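You operate a simulated robot arm through the tools that you are given. There is no shell and no other tool. Be economical: measure what you need, move in short steps, check, and stop when the job is done.

The job below is to be done with a simulated two-armed robot. You get a single attempt, and the scene is never put back.

## Task
Pick up the carton marked mounts with one hand, pass it to the other hand and put it on the upper tape shelf. Set down upright: carton marked mounts.

Only the result counts: the job must be done as asked and must still hold three seconds after the hand-in. Knocking over, shifting, dropping, spilling or breaking anything else fails it.

## Robot
Two 7-joint arms with two-finger parallel grippers on one trunk, on a base that drives. Base frame: it is fixed to the floor where the robot stands at the start and does not move with it; the origin is under the middle of the robot, x ahead of it, y to its left, z up; the surface under the hand at the start is at about z = 720. Lengths are in mm, angles in degrees, forces in N, time in s.
The left shoulder is at the start at [70, 188, 1400], the right one opposite. With the tool pointing down near the work surface each hand reaches from about 100 to 640 mm from the robot's upright axis, wherever it stands, measured 20 degrees to its own side. Places, roughly: upper tape shelf (119x23 cm) [740, -260, 1680]. Payload 3.91 kg a hand.
Tool frame (each hand has its own): the origin (TCP) lies between the finger pads and is the grasp point; the fingertips stand 30 mm ahead of it; z points along the fingers, y is the line along which they close. The gripper opens to 110 mm. The fingers are 20 mm wide and 10 mm thick; the gripper's body (48 by 112 mm) begins 55 mm behind the TCP.
Orientation is that of the tool frame in the base frame, as a unit quaternion [x, y, z, w]. With the fingers straight down and closing along the base's y, the tool's x points along the base's -x, its y along +y and its z along -z.

## Interface
- The arms move only by the tool drive_tool. It takes "left_deltas", "right_deltas" or both (then of equal length, played together; a hand with none holds still); each is one flat list of numbers, 6 for each row, row after row: the shift along the tool's x, y, z in units of 20 mm (1.0 is 20 mm), then the turn, a rotation vector about the tool's x, y, z in units of 8 degrees (1.0 is 8 degrees). In form: [x, y, z, ax, ay, az, x, y, z, ax, ay, az, ...]. A call has 1 to 10 rows; each row shifts and turns the commanded pose from where the row before left it, along the tool's axes as they then stand. "left_gripper" and "right_gripper" are, for a hand that has rows, the opening, from 0 (shut) to 1 (fully open), set as the call begins (left out, the last holds). A call with a number of a shift or a turn outside -1 to 1 is refused whole. Rows are played at 5 a second. More than 50 mm and 8.6 degrees between two rows, or a gripper value outside its range, and nothing of the call is played. A pose out of reach is approached as far as the arm can. The call stops where the force on the tool passes 40 N (or 10 N more than at its start, if that is more) or the arm is blocked; 0.2 s more then pass. The fingers move at their own pace (about 72 mm/s each) and stop on an object; they squeeze with about 40 N. The grip force told is the motor's: it shows also when the fingers shut on nothing. Time passes only in rows, and 0.2 s behind the last, so rows that do not move let the fingers close. It gives the time, the measured TCP pose, the force on the tool (base axes), the opening and the grip force at its end, in the units of the frame above (readings bear some noise), with the torque about the TCP (base axes, N m) and any sound that the robot's microphone picked up, and new pictures: "views" is both (left out), scene, wrist or none (wrist: the cameras of the hands that moved).
- Cameras (640 x 400 px; columns grow to the right, rows downward): "scene" is now at [146.3, 34.3, 1638.4]; the picture's right is [0.30, -0.95, 0.00], its down [-0.43, -0.13, -0.89] and it looks along [0.85, 0.27, -0.45] (base axes); focal length 214 px, centre (320, 200). "left" rides on the left gripper at [72, -17, -103] in its tool frame; the picture's right is [0.23, 0.97, 0.00], its down [-0.76, 0.18, -0.62] and it looks along [-0.61, 0.14, 0.78] (tool axes); focal length 222 px, centre (320, 200). "right" rides on the right gripper at [72, 17, -103] in its tool frame; the picture's right is [-0.23, 0.97, 0.00], its down [-0.76, -0.18, -0.62] and it looks along [-0.61, -0.14, 0.78] (tool axes); focal length 222 px, centre (320, 200). There is no depth. A picture from a camera that has moved, and an enlarged one, comes with that camera's place and axes in the base frame and with its lens. The place of the scene camera against the robot may be out by one fixed shift of up to 18 mm in any direction.
- lift_body(by): slides the trunk up (or, below 0, down) by that many mm; the arms and the scene camera ride with it, the base frame stays. It gives what a move gives, with no picture.
- drive_base(legs): drives the robot by 1 to 6 legs, each [ahead, turn to the left] in mm and degrees, along the robot's own axes; the way and the turn of a leg run together, so that a leg with both is an arc; at most 1500 mm and 180 degrees a leg. The arms and the cameras ride along, it lands a little off, and it stops where it bumps. It gives what a move gives, and a new picture of the scene camera.
- head_to(pan, tilt): turns the head with the scene camera to pan (to the left, within 86 degrees either way) and tilt (down, from -29 to 69), counted from straight ahead of the robot. It gives what a move gives, and a new picture of the scene camera.
- zoom(camera, box): a new picture of the part [left, top, right, bottom] of that camera's present view, enlarged. It takes no simulated time.
- close_job(): hands the job in; it is judged then, once.

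Go step by step. Nothing tells you exact positions but the pictures and the camera data: compare them with the known pose of the tool, close in by small moves and look again before you grip or let go. The budget is 120 turns and 260 pictures, counting those below and the enlarged ones. Unless the task says otherwise, let go and move clear before handing in.

The tools are called by a JSON object that holds its "api" and its "payload". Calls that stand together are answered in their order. drive_tool: Moves the arms, as the interface text tells. Its arguments: {"type":"object","properties":{"left_deltas":{"type":"array"},"left_gripper":{"type":"number"},"right_deltas":{"type":"array"},"right_gripper":{"type":"number"},"views":{"type":"string","enum":["both","scene","wrist","none"]}},"required":[]} The other tools are called the same way: lift_body (by) slides the trunk up or down; drive_base (legs) drives the base; head_to (pan, tilt) turns the head that bears the scene camera; zoom (camera, box) takes an enlarged picture of a part of a camera's view; close_job () hands the job in.

At the start:

```text
time: 0.0
left_position: [447.6, 346.8, 1000.8]
left_tcp_rot: [0.0, 1.0, 0.0, 0.0]
left_force: [0.2, -0.4, 0.6]
left_torque: [0.02, 0.01, -0.02]
left_grip_width: 110.0
left_finger_force: 0.0
right_position: [572.7, -133.0, 1000.8]
right_tcp_rot: [0.001, 1.0, 0.0, 0.001]
right_force: [1.5, 31.4, -21.0]
right_torque: [-4.0, -1.68, -2.58]
right_grip_width: 110.3
right_finger_force: 0.0
trunk travel left (down, up): [-910.0, 30.0]
robot x, y, heading: [-1.8, -2.0, 0.3]
head pan, tilt: [17.6, 26.5]
```

scene: 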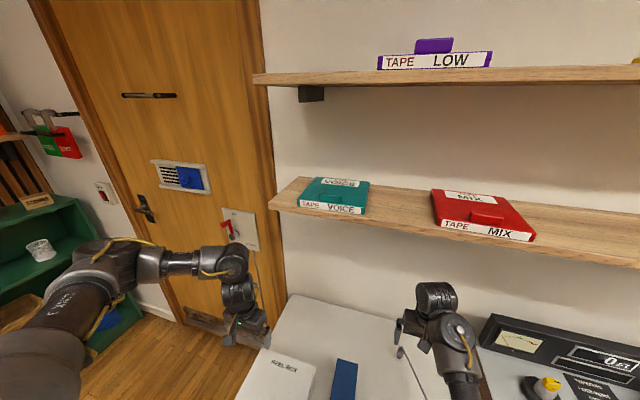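
right: 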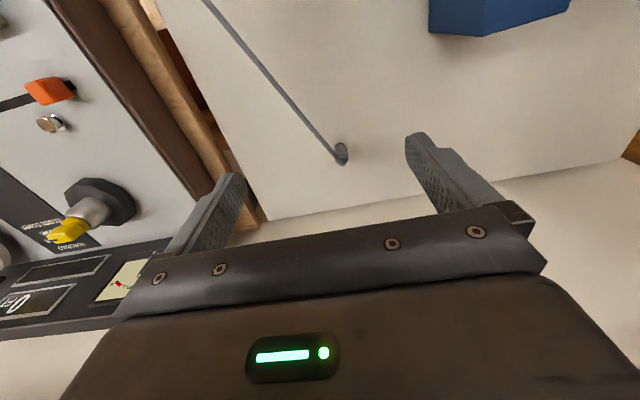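
left: 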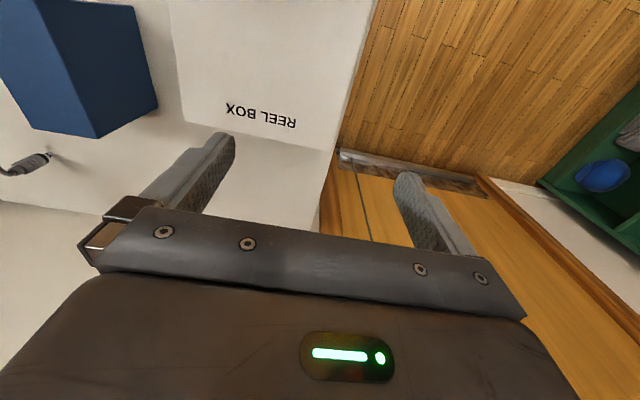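

I see two shelves with tapes, a desk, a blue box, and a reel box; the right hand reads an odd force already. I look down at the desk first.

{"api": "head_to", "payload": {"pan": -10, "tilt": 50}}

{"api": "head_to", "payload": {"pan": -20, "tilt": 10}}

{"api": "head_to", "payload": {"pan": 15, "tilt": 50}}

```text
time: 0.9
left_position: [447.5, 347.1, 999.4]
left_tcp_rot: [0.0, 1.0, 0.0, 0.0]
left_force: [-0.7, 0.0, -0.2]
left_torque: [0.03, 0.01, 0.01]
left_grip_width: 110.1
left_finger_force: 0.1
right_position: [575.1, -133.0, 999.6]
right_tcp_rot: [0.001, 1.0, -0.001, 0.0]
right_force: [1.6, 22.9, -14.1]
right_torque: [-2.98, -1.05, -1.93]
right_grip_width: 110.3
right_finger_force: 0.1
trunk travel left (down, up): [-910.0, 30.0]
robot x, y, heading: [-2.7, -2.1, 0.0]
head pan, tilt: [-10.0, 50.0]
camera scene: at [134.6, -6.6, 1603.4], right [-0.17, -0.98, 0.0], down [-0.75, 0.13, -0.64], along [0.63, -0.11, -0.77], focal length 214 px, centre (320, 200)
```

scene: 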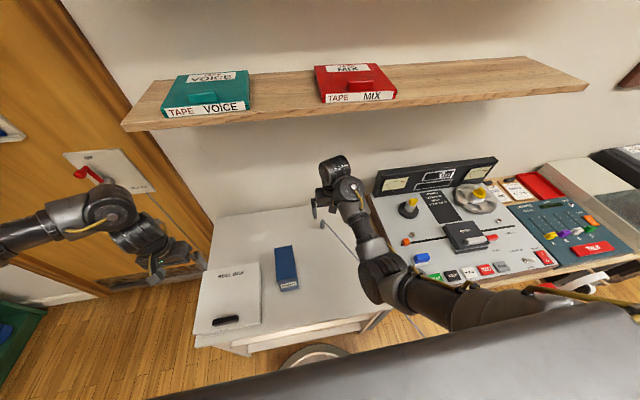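

```text
time: 2.0
left_position: [447.3, 346.5, 1000.6]
left_tcp_rot: [0.0, 1.0, 0.0, 0.0]
left_force: [-0.4, -0.6, -0.3]
left_torque: [-0.01, 0.0, -0.02]
left_grip_width: 110.0
left_finger_force: 0.0
right_position: [574.7, -134.0, 1000.0]
right_tcp_rot: [0.001, 1.0, 0.0, 0.001]
right_force: [0.9, 25.5, -18.1]
right_torque: [-3.38, -1.38, -2.19]
right_grip_width: 110.0
right_finger_force: 0.1
trunk travel left (down, up): [-910.0, 30.0]
robot x, y, heading: [-2.7, -1.6, 0.1]
head pan, tilt: [-20.0, 10.0]
camera scene: at [146.2, -25.1, 1665.1], right [-0.34, -0.94, 0.0], down [-0.16, 0.06, -0.98], along [0.93, -0.34, -0.17], focal length 214 px, centre (320, 200)
```

scene: 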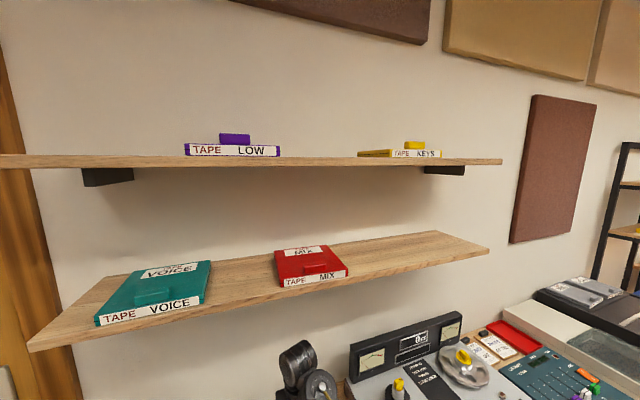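

```text
time: 3.1
left_position: [447.8, 346.5, 999.4]
left_tcp_rot: [0.0, 1.0, 0.0, 0.0]
left_force: [0.6, 0.7, -0.1]
left_torque: [0.0, 0.01, -0.01]
left_grip_width: 110.1
left_finger_force: 0.0
right_position: [574.4, -133.8, 1000.2]
right_tcp_rot: [0.001, 1.0, 0.0, 0.0]
right_force: [0.6, 26.7, -18.0]
right_torque: [-3.55, -1.5, -2.26]
right_grip_width: 109.8
right_finger_force: 0.0
trunk travel left (down, up): [-910.0, 30.0]
robot x, y, heading: [2.0, 2.1, -0.1]
head pan, tilt: [15.0, 50.0]
camera scene: at [133.2, 26.4, 1603.4], right [0.26, -0.97, 0.0], down [-0.74, -0.2, -0.64], along [0.62, 0.17, -0.77], focal length 214 px, centre (320, 200)
```

scene: 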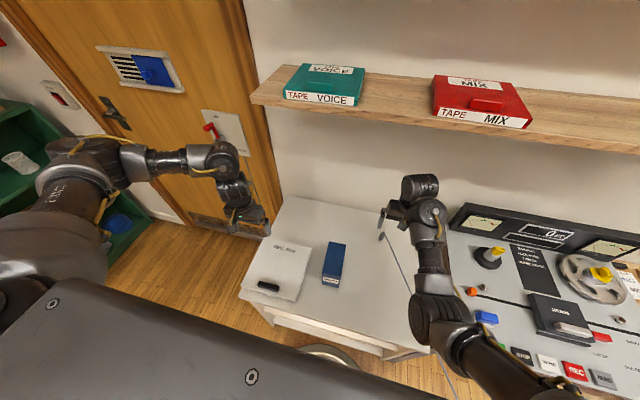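

The blue carton stands on the white table; a thin rod or cord is near the right hand. I zoom on both.

{"api": "zoom", "payload": {"camera": "scene", "box": [240, 200, 400, 300]}}

{"api": "zoom", "payload": {"camera": "scene", "box": [350, 170, 510, 400]}}

{"api": "zoom", "payload": {"camera": "right", "box": [150, 0, 640, 306]}}

```text
4.00 times, centred on (320, 250) of scene
camera zoom: at [133.2, 26.4, 1603.4], right [0.26, -0.97, 0.0], down [-0.74, -0.2, -0.64], along [0.62, 0.17, -0.77], focal length 858 px, centre (320, 0)
```

zoom: 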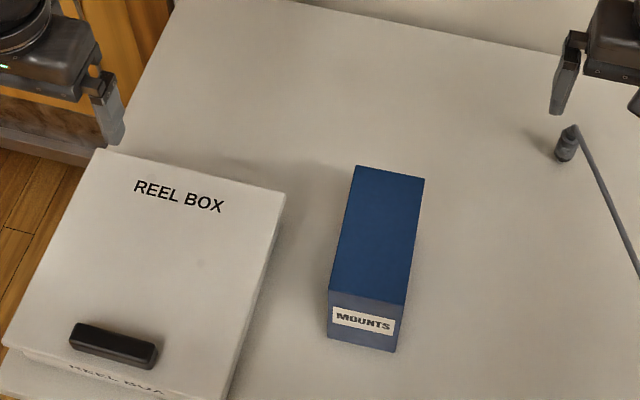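

```text
1.74 times, centred on (430, 285) of scene
camera zoom: at [133.2, 26.4, 1603.4], right [0.26, -0.97, 0.0], down [-0.74, -0.2, -0.64], along [0.62, 0.17, -0.77], focal length 373 px, centre (129, 52)
```

zoom: 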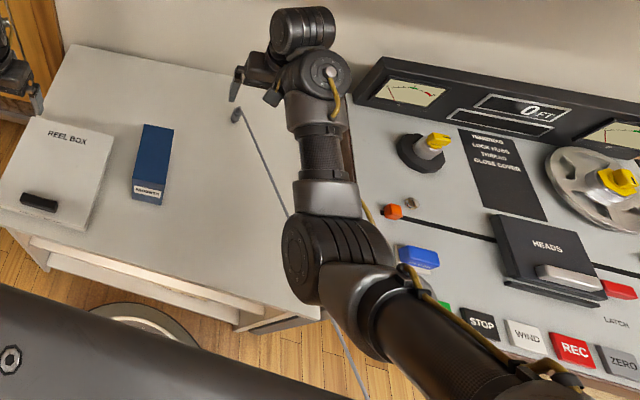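

```text
1.31 times, centred on (395, 153) of right
camera zoom: at [501.1, -116.4, 1103.1], right [0.23, 0.97, 0.0], down [0.76, -0.18, 0.62], along [0.61, -0.14, -0.78], focal length 290 px, centre (222, 261)
```

zoom: 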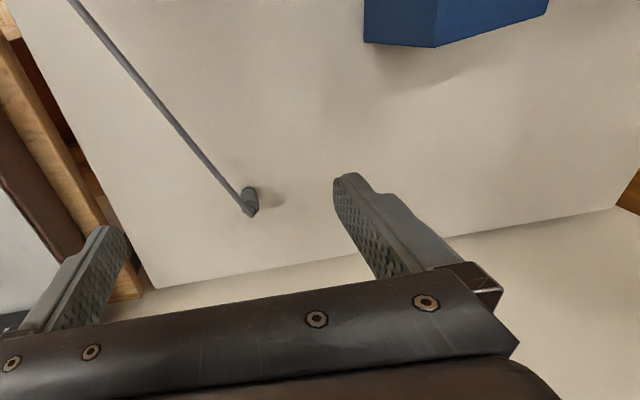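

The table-top line lies at table height, so it is not obviously what loads the right hand. I look at the right arm more closely.

{"api": "head_to", "payload": {"pan": -35, "tilt": 45}}

{"api": "zoom", "payload": {"camera": "left", "box": [0, 0, 320, 200]}}

{"api": "zoom", "payload": {"camera": "scene", "box": [60, 60, 300, 400]}}

```text
time: 4.2
left_position: [448.1, 347.1, 1000.1]
left_tcp_rot: [0.0, 1.0, 0.0, 0.0]
left_force: [0.2, -0.4, -0.4]
left_torque: [0.01, -0.03, 0.06]
left_grip_width: 110.1
left_finger_force: 0.0
right_position: [573.2, -133.6, 1001.1]
right_tcp_rot: [0.0, 1.0, 0.0, 0.0]
right_force: [0.4, 26.4, -18.4]
right_torque: [-3.58, -1.47, -2.28]
right_grip_width: 110.0
right_finger_force: 0.0
trunk travel left (down, up): [-910.0, 30.0]
robot x, y, heading: [1.6, 0.6, 0.1]
head pan, tilt: [-35.0, 45.0]
camera scene: at [125.5, -39.9, 1610.2], right [-0.57, -0.82, 0.0], down [-0.58, 0.41, -0.71], along [0.58, -0.41, -0.71], focal length 214 px, centre (320, 200)
```

scene: 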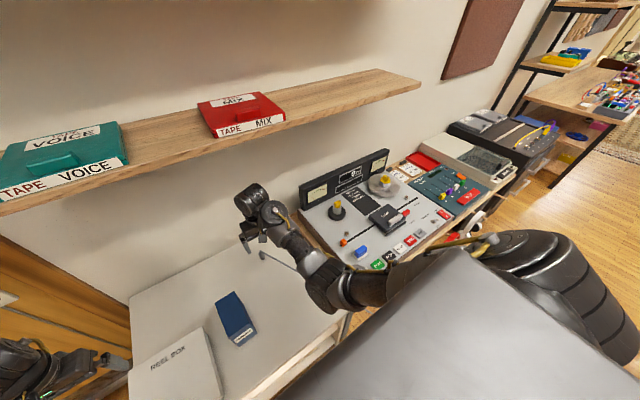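

```text
2.00 times, centred on (160, 100) of left
camera zoom: at [374.2, 329.2, 1102.4], right [-0.23, 0.97, 0.0], down [0.76, 0.18, 0.62], along [0.61, 0.14, -0.78], focal length 444 px, centre (640, 400)
```

zoom: 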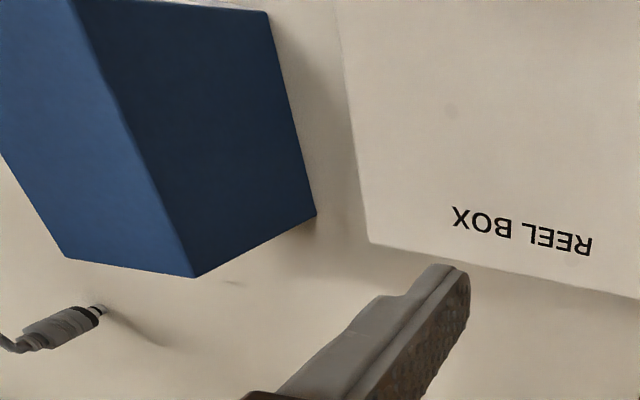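

```text
1.18 times, centred on (180, 230) of scene
camera zoom: at [125.5, -39.9, 1610.2], right [-0.57, -0.82, 0.0], down [-0.58, 0.41, -0.71], along [0.58, -0.41, -0.71], focal length 252 px, centre (485, 165)
```

zoom: 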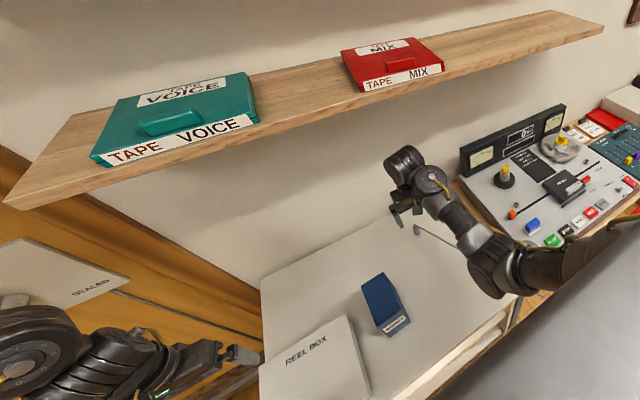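

The thin line is a patch cable lying on the table. I test what loads the right hand with a small upward move.

{"api": "drive_tool", "payload": {"right_deltas": [0, 0, -0.5, 0, 0, 0, 0, 0, -0.5, 0, 0, 0], "views": "none"}}

{"api": "head_to", "payload": {"pan": -15, "tilt": 62}}

```text
time: 4.5
left_position: [448.3, 346.7, 1000.1]
left_tcp_rot: [0.0, 1.0, 0.0, 0.0]
left_force: [0.6, -0.1, 0.0]
left_torque: [-0.04, -0.02, 0.01]
left_grip_width: 110.0
left_finger_force: 0.0
right_position: [574.5, -134.3, 1000.8]
right_tcp_rot: [0.003, 1.0, 0.0, 0.001]
right_force: [2.0, 17.3, -11.9]
right_torque: [-2.14, -0.73, -1.39]
right_grip_width: 109.9
right_finger_force: 0.0
trunk travel left (down, up): [-910.0, 30.0]
robot x, y, heading: [2.9, 1.1, -0.0]
head pan, tilt: [-35.0, 45.0]
stopped in row 1 (right hand): the force on the tool passed its limit at 74 N (the readings are from after the stop); the commanded pose is now the measured one
```

```text
time: 5.3
left_position: [449.5, 347.2, 1000.9]
left_tcp_rot: [0.0, 1.0, 0.0, 0.001]
left_force: [-0.1, -0.6, -0.2]
left_torque: [-0.02, 0.0, 0.0]
left_grip_width: 110.0
left_finger_force: 0.1
right_position: [574.3, -134.3, 999.8]
right_tcp_rot: [0.001, 1.0, 0.0, 0.0]
right_force: [2.0, 27.9, -17.4]
right_torque: [-3.66, -1.38, -2.36]
right_grip_width: 109.9
right_finger_force: 0.2
trunk travel left (down, up): [-910.0, 30.0]
robot x, y, heading: [-0.8, -2.1, 0.3]
head pan, tilt: [-15.0, 62.0]
camera scene: at [120.9, -10.1, 1588.5], right [-0.26, -0.97, 0.0], down [-0.85, 0.23, -0.47], along [0.45, -0.12, -0.88], focal length 214 px, centre (320, 200)
```

scene: 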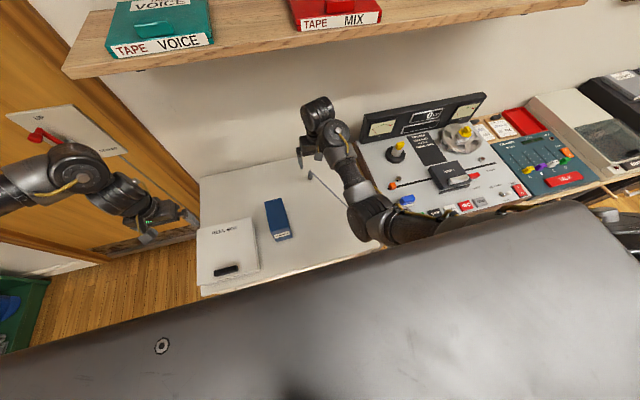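

Moving up raised the force, so something holds the right wrist from above or it is folded against its own forearm. I zoom in on it.

{"api": "zoom", "payload": {"camera": "scene", "box": [270, 80, 430, 250]}}

{"api": "head_to", "payload": {"pan": -15, "tilt": 40}}

{"api": "zoom", "payload": {"camera": "scene", "box": [270, 150, 470, 350]}}

```text
2.35 times, centred on (350, 165) of scene
camera zoom: at [120.9, -10.1, 1588.5], right [-0.26, -0.97, 0.0], down [-0.85, 0.23, -0.47], along [0.45, -0.12, -0.88], focal length 505 px, centre (249, 282)
```

zoom: 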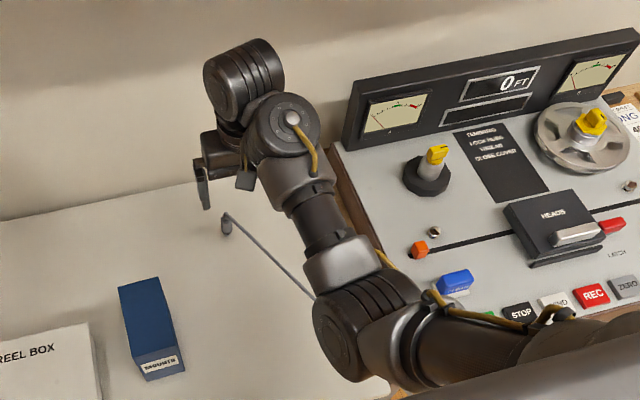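

```text
time: 6.2
left_position: [447.7, 346.2, 1000.2]
left_tcp_rot: [0.0, 1.0, 0.0, 0.0]
left_force: [0.0, 0.0, 0.3]
left_torque: [-0.05, -0.02, 0.0]
left_grip_width: 110.2
left_finger_force: 0.0
right_position: [574.1, -133.9, 998.1]
right_tcp_rot: [0.003, 1.0, 0.001, 0.001]
right_force: [0.5, 31.3, -21.3]
right_torque: [-4.08, -1.69, -2.6]
right_grip_width: 110.1
right_finger_force: 0.0
trunk travel left (down, up): [-910.0, 30.0]
robot x, y, heading: [-4.3, -3.1, 0.0]
head pan, tilt: [-15.0, 40.0]
camera scene: at [140.8, -15.3, 1617.4], right [-0.26, -0.97, 0.0], down [-0.62, 0.17, -0.77], along [0.74, -0.2, -0.64], focal length 214 px, centre (320, 200)
```

scene: 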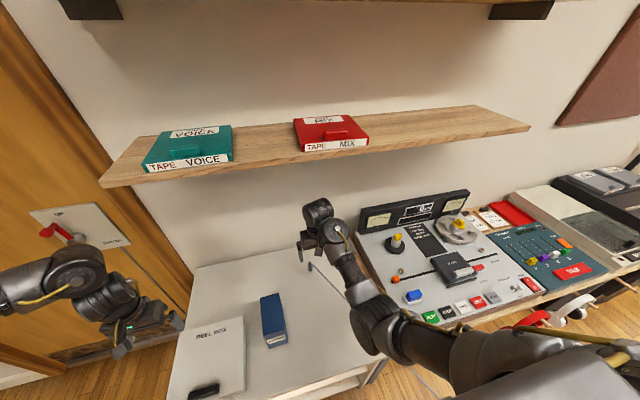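

```text
2.00 times, centred on (370, 250) of scene
camera zoom: at [140.8, -15.3, 1617.4], right [-0.26, -0.97, 0.0], down [-0.62, 0.17, -0.77], along [0.74, -0.2, -0.64], focal length 429 px, centre (220, 100)
```

zoom: 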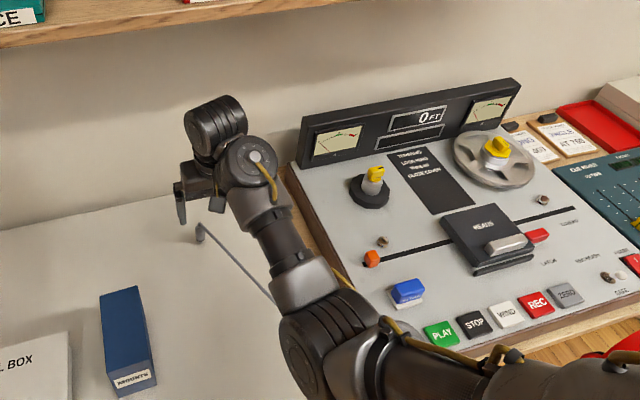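

The right hand's camera housing is touching its own forearm. I ease it off with a small sideways/downward move and a turn of the camera away from the forearm.

{"api": "drive_tool", "payload": {"right_deltas": [0, 0.3, 0.3, 0, 0, 0.4, 0, 0.3, 0.3, 0, 0, 0.4], "views": "none"}}

```text
time: 6.8
left_position: [448.1, 346.6, 999.2]
left_tcp_rot: [0.0, 1.0, 0.0, 0.0]
left_force: [-0.2, -0.7, -0.3]
left_torque: [0.0, -0.03, -0.02]
left_grip_width: 110.0
left_finger_force: 0.0
right_position: [574.8, -121.6, 987.8]
right_tcp_rot: [0.058, 0.998, 0.0, 0.0]
right_force: [0.2, 0.1, 0.6]
right_torque: [0.01, -0.01, -0.03]
right_grip_width: 110.3
right_finger_force: 0.0
trunk travel left (down, up): [-910.0, 30.0]
robot x, y, heading: [-2.8, 0.7, -0.0]
head pan, tilt: [-15.0, 40.0]
```

The right hand is now free of load. I bring the left hand over toward the carton, staying high.

{"api": "drive_tool", "payload": {"left_deltas": [-0.3, -1, 0, 0, 0, 0, -0.3, -1, 0, 0, 0, 0, -0.3, -1, 0, 0, 0, 0, -0.3, -1, 0, 0, 0, 0, -0.3, -1, 0, 0, 0, 0, -0.3, -1, 0, 0, 0, 0, -0.3, -1, 0, 0, 0, 0, -0.3, -1, 0, 0, 0, 0, -0.3, -1, 0, 0, 0, 0, -0.3, -1, 0, 0, 0, 0]}}

```text
time: 9.0
left_position: [508.4, 143.2, 1000.0]
left_tcp_rot: [0.0, 1.0, 0.001, 0.0]
left_force: [-0.5, -0.5, -0.1]
left_torque: [-0.01, 0.02, -0.02]
left_grip_width: 110.2
left_finger_force: 0.1
right_position: [573.8, -123.2, 986.7]
right_tcp_rot: [0.058, 0.998, 0.001, 0.0]
right_force: [-0.2, 0.5, 0.4]
right_torque: [-0.01, -0.04, -0.01]
right_grip_width: 110.0
right_finger_force: 0.0
trunk travel left (down, up): [-910.0, 30.0]
robot x, y, heading: [-0.5, 2.3, -0.0]
head pan, tilt: [-15.0, 40.0]
camera scene: at [141.4, -17.1, 1617.4], right [-0.26, -0.97, 0.0], down [-0.62, 0.17, -0.77], along [0.74, -0.2, -0.64], focal length 214 px, centre (320, 200)
camera left: at [435.0, 127.2, 1102.0], right [-0.23, 0.97, 0.0], down [0.76, 0.18, 0.62], along [0.61, 0.14, -0.78], focal length 222 px, centre (320, 200)
```

scene: 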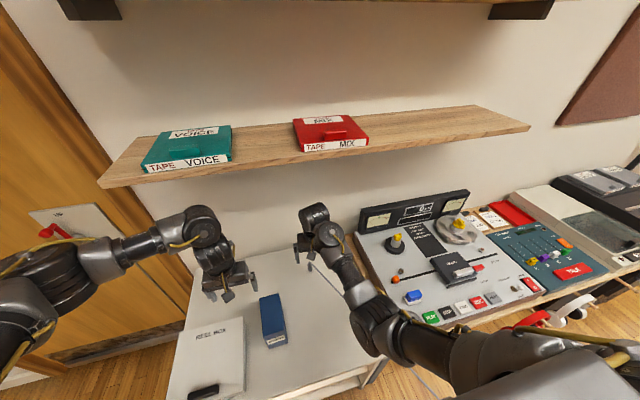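
left: 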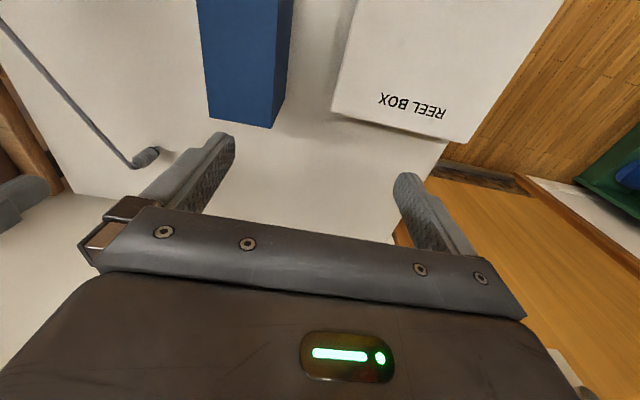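

The carton is about 130×70×125 mm, centred near (480, 55), turned about 4°. I move the left hand above it and align.

{"api": "drive_tool", "payload": {"left_deltas": [0.1, -0.9, 0, 0, 0, -0.1, 0.1, -0.9, 0, 0, 0, -0.1, 0.1, -0.9, 0, 0, 0, -0.1, 0.1, -0.9, 0, 0, 0, -0.1, 0.1, -0.8, 0, 0, 0, -0.1]}}

```text
time: 10.2
left_position: [501.2, 57.8, 999.7]
left_tcp_rot: [-0.034, 0.999, 0.001, -0.001]
left_force: [-0.6, 0.4, -0.2]
left_torque: [-0.03, 0.0, -0.02]
left_grip_width: 110.0
left_finger_force: 0.0
right_position: [573.5, -122.4, 987.0]
right_tcp_rot: [0.056, 0.998, 0.0, 0.001]
right_force: [1.0, 0.3, 0.2]
right_torque: [0.02, 0.0, -0.01]
right_grip_width: 110.0
right_finger_force: 0.1
trunk travel left (down, up): [-910.0, 30.0]
robot x, y, heading: [-2.1, 0.5, -0.0]
head pan, tilt: [-15.0, 40.0]
camera scene: at [140.9, -16.9, 1617.5], right [-0.26, -0.97, 0.0], down [-0.62, 0.17, -0.77], along [0.74, -0.2, -0.64], focal length 214 px, centre (320, 200)
camera left: at [429.2, 36.2, 1102.1], right [-0.3, 0.96, 0.0], down [0.75, 0.23, 0.62], along [0.6, 0.18, -0.78], focal length 222 px, centre (320, 200)
```

scene: 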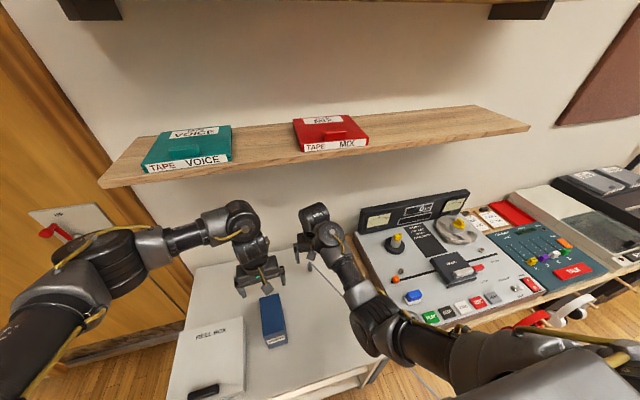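
left: 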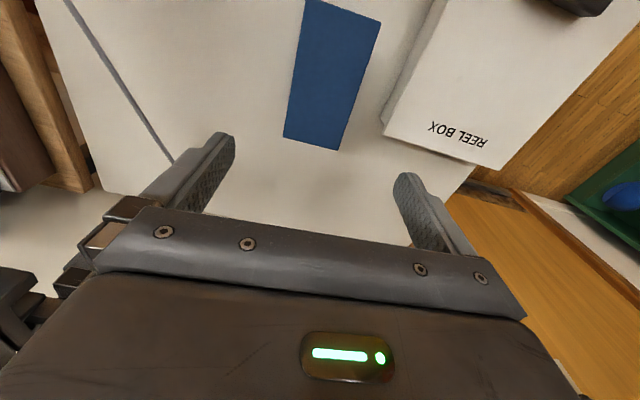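

The carton is centred between the fingers. I descend with the fingers open.

{"api": "drive_tool", "payload": {"left_deltas": [0, 0, 1, 0, 0, 0, 0, 0, 1, 0, 0, 0, 0, 0, 1, 0, 0, 0, 0, 0, 1, 0, 0, 0, 0, 0, 1, 0, 0, 0, 0, 0, 1, 0, 0, 0, 0, 0, 1, 0, 0, 0]}}

```text
time: 11.8
left_position: [500.5, 58.9, 861.7]
left_tcp_rot: [-0.035, 0.999, -0.001, -0.001]
left_force: [0.6, 0.1, -0.7]
left_torque: [0.03, 0.01, -0.01]
left_grip_width: 110.3
left_finger_force: 0.0
right_position: [574.2, -122.1, 987.9]
right_tcp_rot: [0.057, 0.998, 0.001, 0.001]
right_force: [0.5, -0.1, -0.2]
right_torque: [0.0, 0.03, 0.0]
right_grip_width: 110.1
right_finger_force: 0.0
trunk travel left (down, up): [-910.0, 30.0]
robot x, y, heading: [0.7, 2.9, 0.1]
head pan, tilt: [-15.0, 40.0]
camera scene: at [141.1, -15.7, 1617.5], right [-0.26, -0.97, 0.0], down [-0.62, 0.17, -0.77], along [0.74, -0.2, -0.64], focal length 214 px, centre (320, 200)
camera left: at [428.2, 36.7, 963.9], right [-0.29, 0.96, 0.0], down [0.75, 0.23, 0.62], along [0.59, 0.18, -0.78], focal length 222 px, centre (320, 200)
```

scene: 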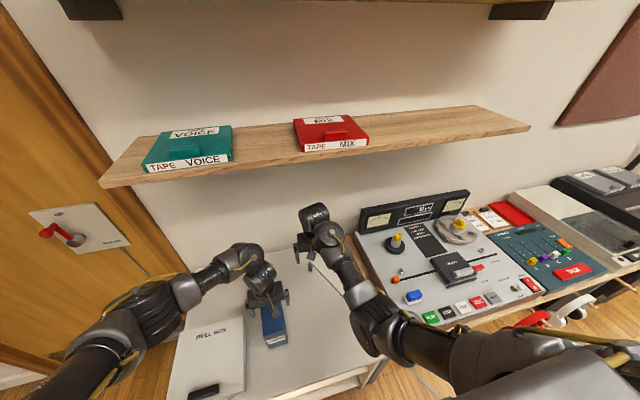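
left: 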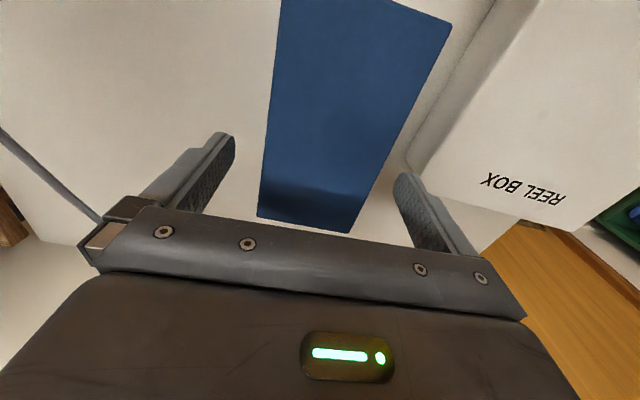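

The heights agree (top at about 844). I go down to the grip height and close.

{"api": "drive_tool", "payload": {"left_deltas": [0, 0, 0.8, 0, 0, 0, 0, 0, 0.8, 0, 0, 0, 0, 0, 0.7, 0, 0, 0], "views": "none"}}

{"api": "drive_tool", "payload": {"left_deltas": [0, 0, 0, 0, 0, 0, 0, 0, 0, 0, 0, 0, 0, 0, 0, 0, 0, 0, 0, 0, 0, 0, 0, 0, 0, 0, 0, 0, 0, 0], "left_gripper": 0, "views": "wrist"}}

```text
time: 12.6
left_position: [501.0, 59.0, 815.8]
left_tcp_rot: [-0.035, 0.999, 0.0, 0.0]
left_force: [0.3, -0.3, -0.3]
left_torque: [-0.02, -0.01, -0.01]
left_grip_width: 109.8
left_finger_force: 0.1
right_position: [574.6, -123.1, 986.1]
right_tcp_rot: [0.057, 0.998, 0.0, 0.001]
right_force: [-0.3, -0.2, 0.6]
right_torque: [0.0, -0.03, -0.02]
right_grip_width: 110.0
right_finger_force: 0.0
trunk travel left (down, up): [-910.0, 30.0]
robot x, y, heading: [0.1, 1.0, -0.1]
head pan, tilt: [-15.0, 40.0]
```

```text
time: 13.8
left_position: [502.2, 61.2, 815.2]
left_tcp_rot: [-0.035, 0.999, 0.0, 0.0]
left_force: [0.1, -1.3, -0.2]
left_torque: [-0.1, -0.09, -0.02]
left_grip_width: 70.1
left_finger_force: 39.8
right_position: [574.0, -123.3, 986.7]
right_tcp_rot: [0.056, 0.998, 0.0, 0.001]
right_force: [-1.1, 0.1, -0.4]
right_torque: [-0.02, -0.03, -0.02]
right_grip_width: 110.3
right_finger_force: 0.1
trunk travel left (down, up): [-910.0, 30.0]
robot x, y, heading: [0.5, -1.0, 0.1]
head pan, tilt: [-15.0, 40.0]
camera left: at [428.7, 38.2, 918.4], right [-0.29, 0.96, 0.0], down [0.75, 0.23, 0.62], along [0.6, 0.18, -0.78], focal length 222 px, centre (320, 200)
```

left: 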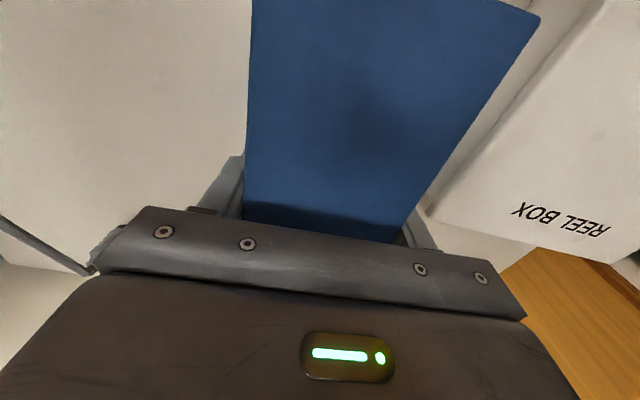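

Gripped at 70 mm wide. I lift gently and check the load and any tilt.

{"api": "drive_tool", "payload": {"left_deltas": [0, 0, -0.5, 0, 0, 0, 0, 0, -1, 0, 0, 0, 0, 0, -1, 0, 0, 0, 0, 0, -1, 0, 0, 0, 0, 0, 0, 0, 0, 0]}}

```text
time: 15.0
left_position: [499.8, 57.4, 886.0]
left_tcp_rot: [-0.035, 0.999, 0.0, 0.0]
left_force: [0.2, -0.5, -2.0]
left_torque: [0.02, -0.04, 0.03]
left_grip_width: 69.2
left_finger_force: 40.4
right_position: [573.9, -122.1, 985.1]
right_tcp_rot: [0.057, 0.998, 0.0, 0.001]
right_force: [-0.8, 0.6, -0.2]
right_torque: [-0.03, 0.0, -0.02]
right_grip_width: 110.1
right_finger_force: 0.1
trunk travel left (down, up): [-910.0, 30.0]
robot x, y, heading: [-1.5, -2.8, -0.1]
head pan, tilt: [-15.0, 40.0]
camera scene: at [141.1, -15.6, 1617.4], right [-0.26, -0.97, 0.0], down [-0.62, 0.17, -0.77], along [0.74, -0.2, -0.64], focal length 214 px, centre (320, 200)
camera left: at [427.6, 35.4, 988.5], right [-0.3, 0.96, 0.0], down [0.75, 0.23, 0.62], along [0.59, 0.18, -0.78], focal length 222 px, centre (320, 200)
```

scene: 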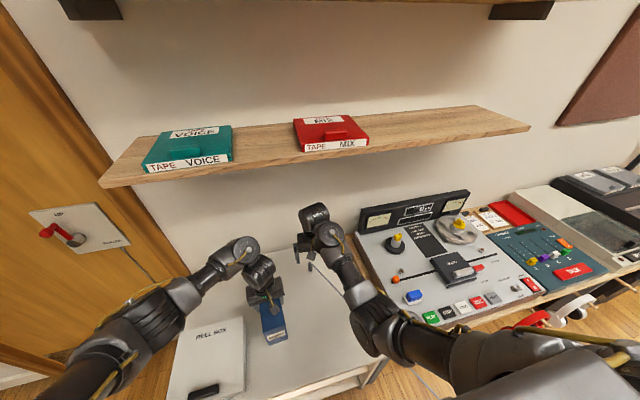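
left: 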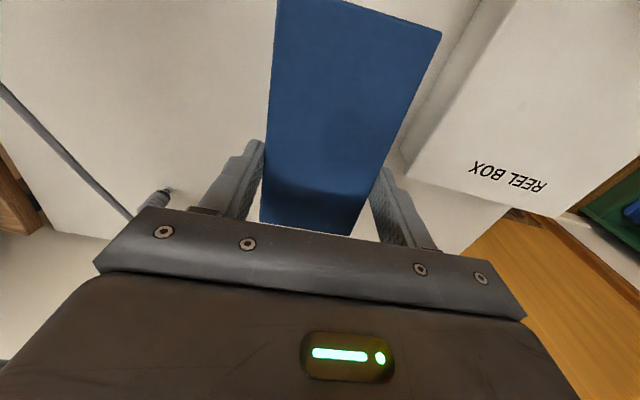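

The carton seems to have slipped in the fingers. I zoom to check before moving further.

{"api": "zoom", "payload": {"camera": "scene", "box": [210, 230, 330, 360]}}

{"api": "zoom", "payload": {"camera": "left", "box": [180, 0, 480, 250]}}

```text
3.08 times, centred on (270, 295) of scene
camera zoom: at [141.1, -15.6, 1617.4], right [-0.26, -0.97, 0.0], down [-0.62, 0.17, -0.77], along [0.74, -0.2, -0.64], focal length 660 px, centre (474, -92)
```

zoom: 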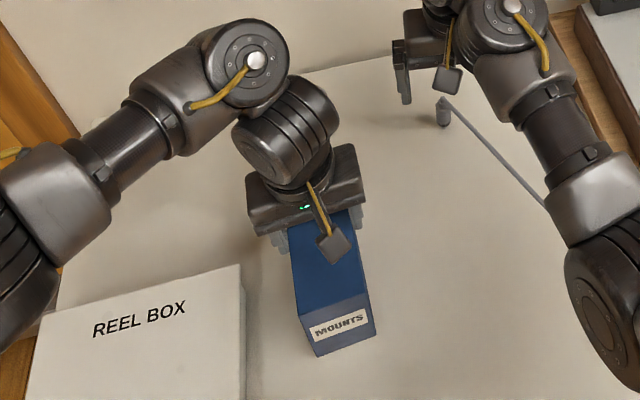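

```text
1.60 times, centred on (330, 125) of left
camera zoom: at [427.6, 35.4, 988.5], right [-0.3, 0.96, 0.0], down [0.75, 0.23, 0.62], along [0.59, 0.18, -0.78], focal length 355 px, centre (304, 320)
```

zoom: 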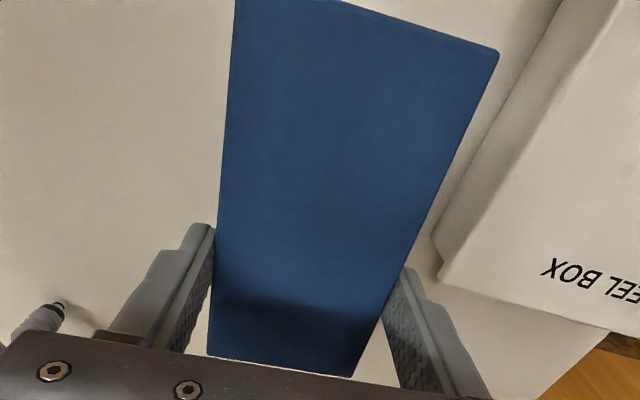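

The carton's top is now only about 14 mm below the TCP, so it slipped while being lifted. I hold still and see whether it moves on.

{"api": "drive_tool", "payload": {"left_deltas": [0, 0, 0, 0, 0, 0, 0, 0, 0, 0, 0, 0, 0, 0, 0, 0, 0, 0, 0, 0, 0, 0, 0, 0, 0, 0, 0, 0, 0, 0, 0, 0, 0, 0, 0, 0, 0, 0, 0, 0, 0, 0], "views": "wrist"}}

```text
time: 16.6
left_position: [500.2, 58.0, 885.3]
left_tcp_rot: [-0.036, 0.999, -0.001, 0.0]
left_force: [-0.3, 0.0, -2.6]
left_torque: [0.0, -0.04, -0.04]
left_grip_width: 69.4
left_finger_force: 39.8
right_position: [573.7, -122.7, 986.3]
right_tcp_rot: [0.057, 0.998, 0.0, 0.0]
right_force: [0.4, -0.2, 0.0]
right_torque: [0.03, -0.04, -0.03]
right_grip_width: 110.1
right_finger_force: 0.0
trunk travel left (down, up): [-910.0, 30.0]
robot x, y, heading: [-2.4, 1.5, 0.2]
head pan, tilt: [-15.0, 40.0]
camera left: at [427.8, 35.2, 988.5], right [-0.29, 0.96, 0.0], down [0.75, 0.23, 0.62], along [0.6, 0.18, -0.78], focal length 222 px, centre (320, 200)
```

left: 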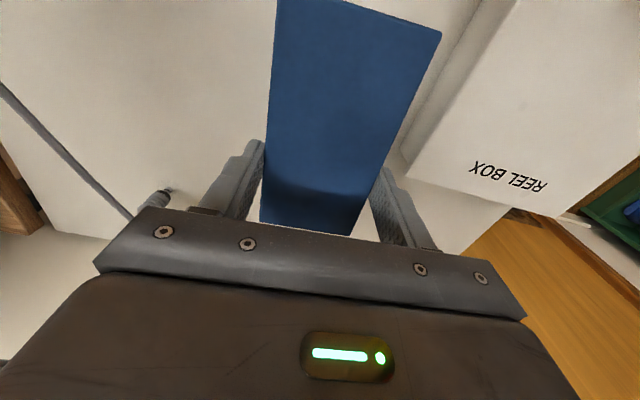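

It holds with only a small overlap. I lower it back onto the table in small steps, watching the force.

{"api": "drive_tool", "payload": {"left_deltas": [0, 0, 0.4, 0, 0, 0, 0, 0, 0.4, 0, 0, 0], "views": "none"}}

{"api": "drive_tool", "payload": {"left_deltas": [0, 0, 0.2, 0, 0, 0], "views": "none"}}

{"api": "drive_tool", "payload": {"left_deltas": [0, 0, 0.2, 0, 0, 0], "views": "none"}}

{"api": "drive_tool", "payload": {"left_deltas": [0, 0, 0.2, 0, 0, 0], "views": "wrist"}}

```text
time: 17.2
left_position: [501.3, 57.0, 868.4]
left_tcp_rot: [-0.035, 0.999, 0.0, 0.0]
left_force: [-0.3, 0.0, -2.1]
left_torque: [-0.01, -0.02, 0.01]
left_grip_width: 69.3
left_finger_force: 39.7
right_position: [574.2, -122.4, 986.5]
right_tcp_rot: [0.057, 0.998, 0.0, -0.001]
right_force: [-0.8, -0.4, -0.3]
right_torque: [0.01, 0.01, -0.02]
right_grip_width: 110.2
right_finger_force: 0.1
trunk travel left (down, up): [-910.0, 30.0]
robot x, y, heading: [-1.4, -6.4, 0.1]
head pan, tilt: [-15.0, 40.0]
```

```text
time: 17.6
left_position: [502.1, 57.2, 863.2]
left_tcp_rot: [-0.035, 0.999, 0.001, 0.0]
left_force: [-0.2, -0.7, -1.7]
left_torque: [0.01, -0.02, 0.03]
left_grip_width: 69.4
left_finger_force: 40.7
right_position: [575.8, -122.3, 987.4]
right_tcp_rot: [0.057, 0.998, -0.001, 0.0]
right_force: [0.0, -0.4, 0.4]
right_torque: [-0.01, 0.01, -0.01]
right_grip_width: 109.9
right_finger_force: 0.1
trunk travel left (down, up): [-910.0, 30.0]
robot x, y, heading: [-1.6, 1.2, -0.0]
head pan, tilt: [-15.0, 40.0]
```

```text
time: 18.0
left_position: [501.8, 57.2, 862.9]
left_tcp_rot: [-0.036, 0.999, -0.001, 0.001]
left_force: [1.5, 2.2, 12.8]
left_torque: [0.21, 0.97, -0.22]
left_grip_width: 69.4
left_finger_force: 40.2
right_position: [572.4, -122.7, 988.1]
right_tcp_rot: [0.057, 0.998, 0.0, 0.002]
right_force: [-0.1, -0.5, -0.3]
right_torque: [-0.02, 0.0, -0.02]
right_grip_width: 110.3
right_finger_force: 0.1
trunk travel left (down, up): [-910.0, 30.0]
robot x, y, heading: [-0.5, 0.6, 0.0]
head pan, tilt: [-15.0, 40.0]
```

```text
time: 18.5
left_position: [502.4, 56.0, 861.4]
left_tcp_rot: [-0.035, 0.999, -0.002, 0.006]
left_force: [-7.0, 3.6, 25.9]
left_torque: [0.52, 0.47, 0.01]
left_grip_width: 69.8
left_finger_force: 40.3
right_position: [573.2, -122.2, 987.8]
right_tcp_rot: [0.056, 0.998, 0.001, 0.002]
right_force: [-0.7, -0.3, 0.7]
right_torque: [0.0, -0.01, 0.01]
right_grip_width: 109.9
right_finger_force: 0.1
trunk travel left (down, up): [-910.0, 30.0]
robot x, y, heading: [0.2, -0.3, 0.2]
head pan, tilt: [-15.0, 40.0]
stopped in row 1 (left hand): the force on the tool passed its limit at 43 N (the readings are from after the stop); the commanded pose is now the measured one
camera left: at [429.8, 34.7, 963.6], right [-0.29, 0.96, -0.01], down [0.74, 0.23, 0.63], along [0.61, 0.18, -0.78], focal length 222 px, centre (320, 200)
```

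left: 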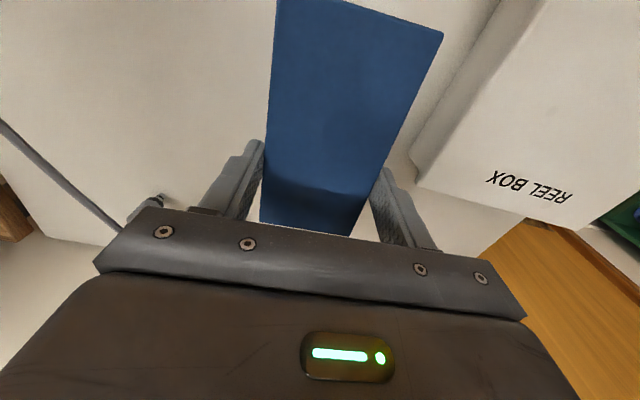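

It is back on the table at TCP 863 and the grip held over 40 N without slipping, so the first pull must have broken it free. I reopen, go back down and regrip deeper.

{"api": "drive_tool", "payload": {"left_deltas": [0, 0, 0, 0, 0, 0, 0, 0, 0, 0, 0, 0, 0, 0, 0, 0, 0, 0], "left_gripper": 1, "views": "wrist"}}

```text
time: 19.3
left_position: [503.3, 57.6, 860.0]
left_tcp_rot: [-0.036, 0.999, -0.001, 0.004]
left_force: [0.4, 0.6, 0.0]
left_torque: [0.01, -0.01, -0.01]
left_grip_width: 110.2
left_finger_force: 0.0
right_position: [575.3, -121.5, 986.2]
right_tcp_rot: [0.056, 0.998, 0.0, 0.0]
right_force: [0.3, 0.5, -0.6]
right_torque: [-0.01, 0.04, -0.01]
right_grip_width: 110.0
right_finger_force: 0.0
trunk travel left (down, up): [-910.0, 30.0]
robot x, y, heading: [-2.3, -5.4, -0.0]
head pan, tilt: [-15.0, 40.0]
camera left: at [431.0, 35.2, 960.8], right [-0.3, 0.96, -0.01], down [0.74, 0.23, 0.63], along [0.6, 0.18, -0.78], focal length 222 px, centre (320, 200)
```

left: 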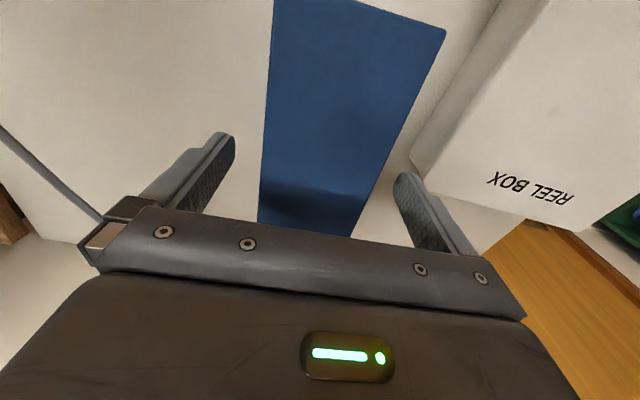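

{"api": "drive_tool", "payload": {"left_deltas": [0.1, 0, 0.8, 0, 0.06, 0, 0, 0, 0.8, 0, 0, 0, 0, 0, 0.7, 0, 0, 0], "views": "none"}}

{"api": "drive_tool", "payload": {"left_deltas": [0, 0, 0, 0, 0, 0, 0, 0, 0, 0, 0, 0, 0, 0, 0, 0, 0, 0, 0, 0, 0, 0, 0, 0, 0, 0, 0, 0, 0, 0], "left_gripper": 0, "views": "none"}}

{"api": "drive_tool", "payload": {"left_deltas": [0, 0, -0.3, 0, 0, 0], "views": "wrist"}}

{"api": "drive_tool", "payload": {"left_deltas": [0, 0, -0.3, 0, 0, 0, 0, 0, -0.3, 0, 0, 0], "views": "wrist"}}

```text
time: 20.1
left_position: [500.8, 56.5, 813.1]
left_tcp_rot: [-0.037, 0.999, -0.001, 0.0]
left_force: [-0.5, -0.2, 0.0]
left_torque: [0.02, -0.04, 0.01]
left_grip_width: 109.9
left_finger_force: 0.3
right_position: [574.1, -121.8, 988.3]
right_tcp_rot: [0.056, 0.998, 0.0, 0.0]
right_force: [0.2, 0.6, 0.4]
right_torque: [0.02, -0.01, 0.0]
right_grip_width: 110.1
right_finger_force: 0.0
trunk travel left (down, up): [-910.0, 30.0]
robot x, y, heading: [3.9, -0.4, 0.1]
head pan, tilt: [-15.0, 40.0]
```

```text
time: 21.3
left_position: [501.3, 56.0, 814.1]
left_tcp_rot: [-0.035, 0.999, -0.002, 0.0]
left_force: [0.6, 0.0, -0.7]
left_torque: [0.0, -0.02, 0.0]
left_grip_width: 69.9
left_finger_force: 40.5
right_position: [574.1, -122.0, 986.4]
right_tcp_rot: [0.057, 0.998, -0.001, -0.001]
right_force: [0.4, -0.2, 0.3]
right_torque: [-0.03, 0.02, 0.0]
right_grip_width: 110.0
right_finger_force: 0.0
trunk travel left (down, up): [-910.0, 30.0]
robot x, y, heading: [-2.2, -1.6, -0.0]
head pan, tilt: [-15.0, 40.0]
```

```text
time: 21.7
left_position: [501.4, 56.6, 819.9]
left_tcp_rot: [-0.035, 0.999, -0.002, 0.0]
left_force: [0.2, -0.2, -2.4]
left_torque: [0.0, 0.02, 0.01]
left_grip_width: 70.0
left_finger_force: 40.0
right_position: [574.3, -122.0, 987.0]
right_tcp_rot: [0.057, 0.998, 0.0, 0.0]
right_force: [-0.2, 0.4, 0.5]
right_torque: [0.02, 0.02, 0.0]
right_grip_width: 110.0
right_finger_force: 0.0
trunk travel left (down, up): [-910.0, 30.0]
robot x, y, heading: [2.0, -1.4, -0.1]
head pan, tilt: [-15.0, 40.0]
camera left: at [429.0, 34.7, 921.9], right [-0.3, 0.96, 0.0], down [0.75, 0.23, 0.62], along [0.6, 0.18, -0.78], focal length 222 px, centre (320, 200)
```

left: 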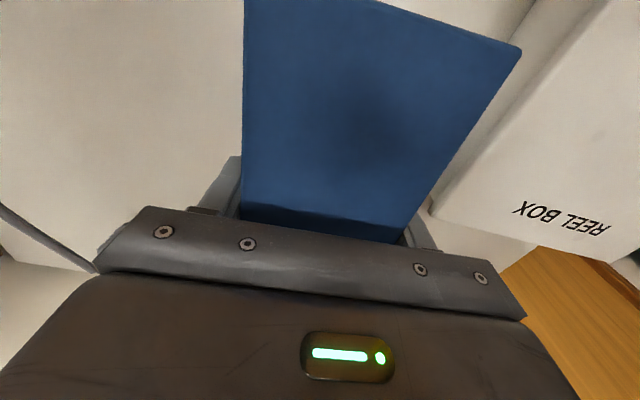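

```text
time: 22.3
left_position: [501.7, 55.7, 830.3]
left_tcp_rot: [-0.036, 0.999, -0.002, 0.001]
left_force: [-0.7, 0.2, -1.9]
left_torque: [0.01, -0.01, -0.01]
left_grip_width: 69.7
left_finger_force: 40.1
right_position: [574.0, -122.3, 987.0]
right_tcp_rot: [0.057, 0.998, 0.0, 0.001]
right_force: [-0.1, -0.7, 0.4]
right_torque: [0.02, 0.01, 0.0]
right_grip_width: 109.9
right_finger_force: 0.0
trunk travel left (down, up): [-910.0, 30.0]
robot x, y, heading: [2.3, -0.9, 0.0]
head pan, tilt: [-15.0, 40.0]
camera left: at [429.8, 34.6, 933.5], right [-0.3, 0.96, 0.0], down [0.75, 0.23, 0.62], along [0.6, 0.18, -0.78], focal length 222 px, centre (320, 200)
```

left: 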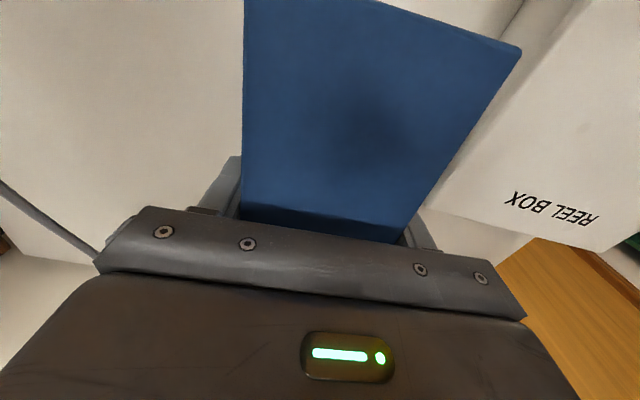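

The carton now hangs firmly (about 2 N). I lift it with the left hand and start turning the right hand from pointing down toward pointing forward.

{"api": "drive_tool", "payload": {"left_deltas": [0, 0, -1, 0, 0, 0, 0, 0, -1, 0, 0, 0, 0, 0, -1, 0, 0, 0, 0, 0, -1, 0, 0, 0, 0, 0, -1, 0, 0, 0], "views": "none"}}

{"api": "drive_tool", "payload": {"right_deltas": [0.2, 0, 0, 0, -1, 0, 0.2, 0, 0, 0, -1, 0, 0.2, 0, 0, 0, -1, 0, 0.2, 0, 0, 0, -1, 0]}}

```text
time: 23.5
left_position: [502.1, 58.1, 930.3]
left_tcp_rot: [-0.036, 0.999, -0.001, 0.0]
left_force: [0.4, 0.3, -2.3]
left_torque: [-0.01, -0.05, 0.04]
left_grip_width: 69.7
left_finger_force: 40.3
right_position: [574.8, -121.9, 987.4]
right_tcp_rot: [0.057, 0.998, 0.0, 0.001]
right_force: [0.2, -0.1, 0.7]
right_torque: [0.0, -0.01, 0.0]
right_grip_width: 110.0
right_finger_force: 0.1
trunk travel left (down, up): [-910.0, 30.0]
robot x, y, heading: [0.5, 2.3, 0.1]
head pan, tilt: [-15.0, 40.0]
```

```text
time: 24.5
left_position: [502.3, 56.5, 930.3]
left_tcp_rot: [-0.035, 0.999, -0.001, 0.0]
left_force: [0.5, 0.4, -1.1]
left_torque: [0.02, -0.03, 0.01]
left_grip_width: 69.9
left_finger_force: 39.5
right_position: [559.3, -121.8, 984.1]
right_tcp_rot: [0.055, 0.959, -0.014, 0.276]
right_force: [0.6, 0.6, -0.6]
right_torque: [0.02, 0.03, -0.03]
right_grip_width: 109.9
right_finger_force: 0.1
trunk travel left (down, up): [-910.0, 30.0]
robot x, y, heading: [-3.2, -1.6, 0.1]
head pan, tilt: [-15.0, 40.0]
camera scene: at [140.7, -17.5, 1617.5], right [-0.26, -0.97, 0.0], down [-0.62, 0.17, -0.77], along [0.74, -0.2, -0.64], focal length 214 px, centre (320, 200)
camera right: at [445.1, -91.2, 1032.6], right [0.3, 0.95, 0.12], down [0.29, -0.21, 0.93], along [0.91, -0.24, -0.34], focal length 222 px, centre (320, 200)
```

scene: 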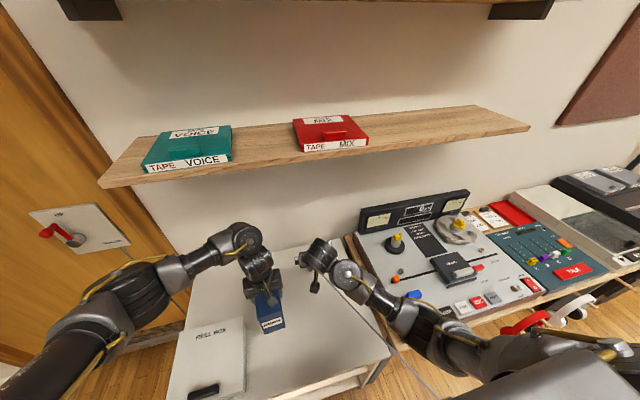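
right: 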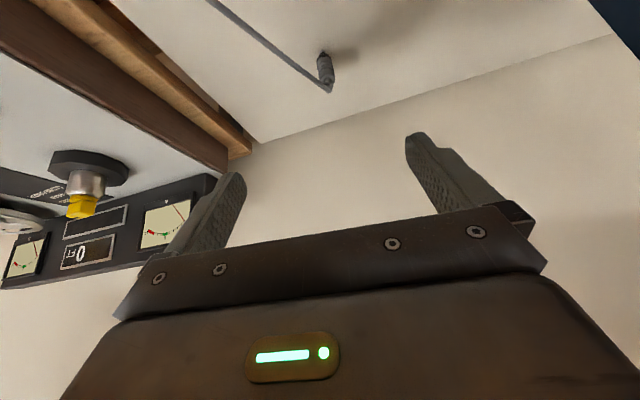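

{"api": "drive_tool", "payload": {"right_deltas": [0.22, -0.4, -0.51, 0, -1, 0, 0.15, -0.4, -0.54, 0, -1, 0, 0.07, -0.4, -0.55, 0, -1, 0, 0, -0.4, -0.56, 0, -1, 0, -0.08, -0.4, -0.55, 0, -1, 0, -0.16, -0.4, -0.53, 0, -1, 0, -0.23, -0.4, -0.5, 0, -1, 0, 0, 0, 0, 0, -0.25, 0]}}

```text
time: 26.3
left_position: [501.6, 56.2, 931.1]
left_tcp_rot: [-0.036, 0.999, -0.001, -0.001]
left_force: [0.2, 0.2, -1.7]
left_torque: [0.01, -0.02, 0.01]
left_grip_width: 69.8
left_finger_force: 39.5
right_position: [498.6, -163.5, 1019.8]
right_tcp_rot: [0.043, 0.753, -0.037, 0.655]
right_force: [-1.0, 0.2, -0.5]
right_torque: [0.02, 0.02, 0.01]
right_grip_width: 110.2
right_finger_force: 0.2
right hand out of reach, approached as far as the arm can: row 7
trunk travel left (down, up): [-910.0, 30.0]
robot x, y, heading: [-2.4, -0.6, 0.1]
head pan, tilt: [-15.0, 40.0]
camera scene: at [141.3, -17.3, 1617.4], right [-0.26, -0.97, 0.0], down [-0.62, 0.17, -0.77], along [0.74, -0.2, -0.64], focal length 214 px, centre (320, 200)
camera right: at [388.8, -133.9, 962.6], right [0.14, 0.96, 0.23], down [-0.53, -0.12, 0.84], along [0.84, -0.24, 0.49], focal length 222 px, centre (320, 200)
```

scene: 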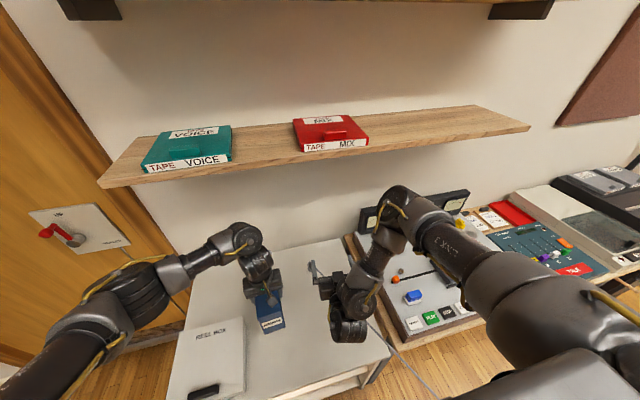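
right: 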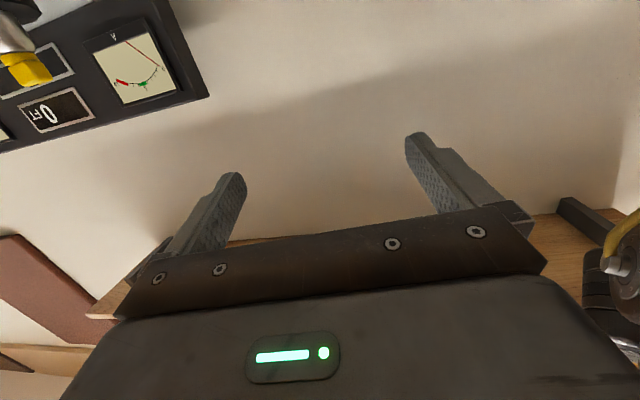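

The right arm gets cramped so close and low. I'll back the robot off the shelves so that the handover can happen further out and higher.

{"api": "drive_base", "payload": {"legs": [[-250, 0]]}}

```text
time: 28.1
left_position: [250.5, 60.1, 929.9]
left_tcp_rot: [-0.038, 0.999, -0.002, -0.001]
left_force: [-0.5, -0.4, -1.6]
left_torque: [0.01, -0.04, -0.03]
left_grip_width: 70.1
left_finger_force: 40.8
right_position: [247.5, -160.5, 1018.7]
right_tcp_rot: [0.042, 0.754, -0.036, 0.655]
right_force: [0.5, 0.7, 0.6]
right_torque: [0.02, 0.0, 0.0]
right_grip_width: 110.2
right_finger_force: 0.2
trunk travel left (down, up): [-910.0, 30.0]
robot x, y, heading: [-251.6, -1.0, 0.4]
head pan, tilt: [-15.0, 40.0]
camera scene: at [-109.7, -15.7, 1617.3], right [-0.25, -0.97, 0.0], down [-0.62, 0.16, -0.77], along [0.74, -0.19, -0.64], focal length 214 px, centre (320, 200)
```

scene: 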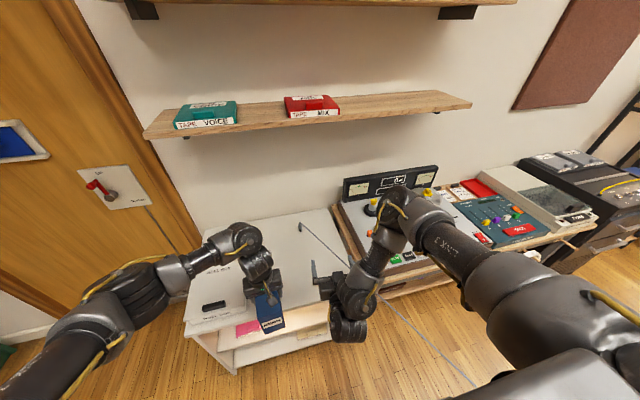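

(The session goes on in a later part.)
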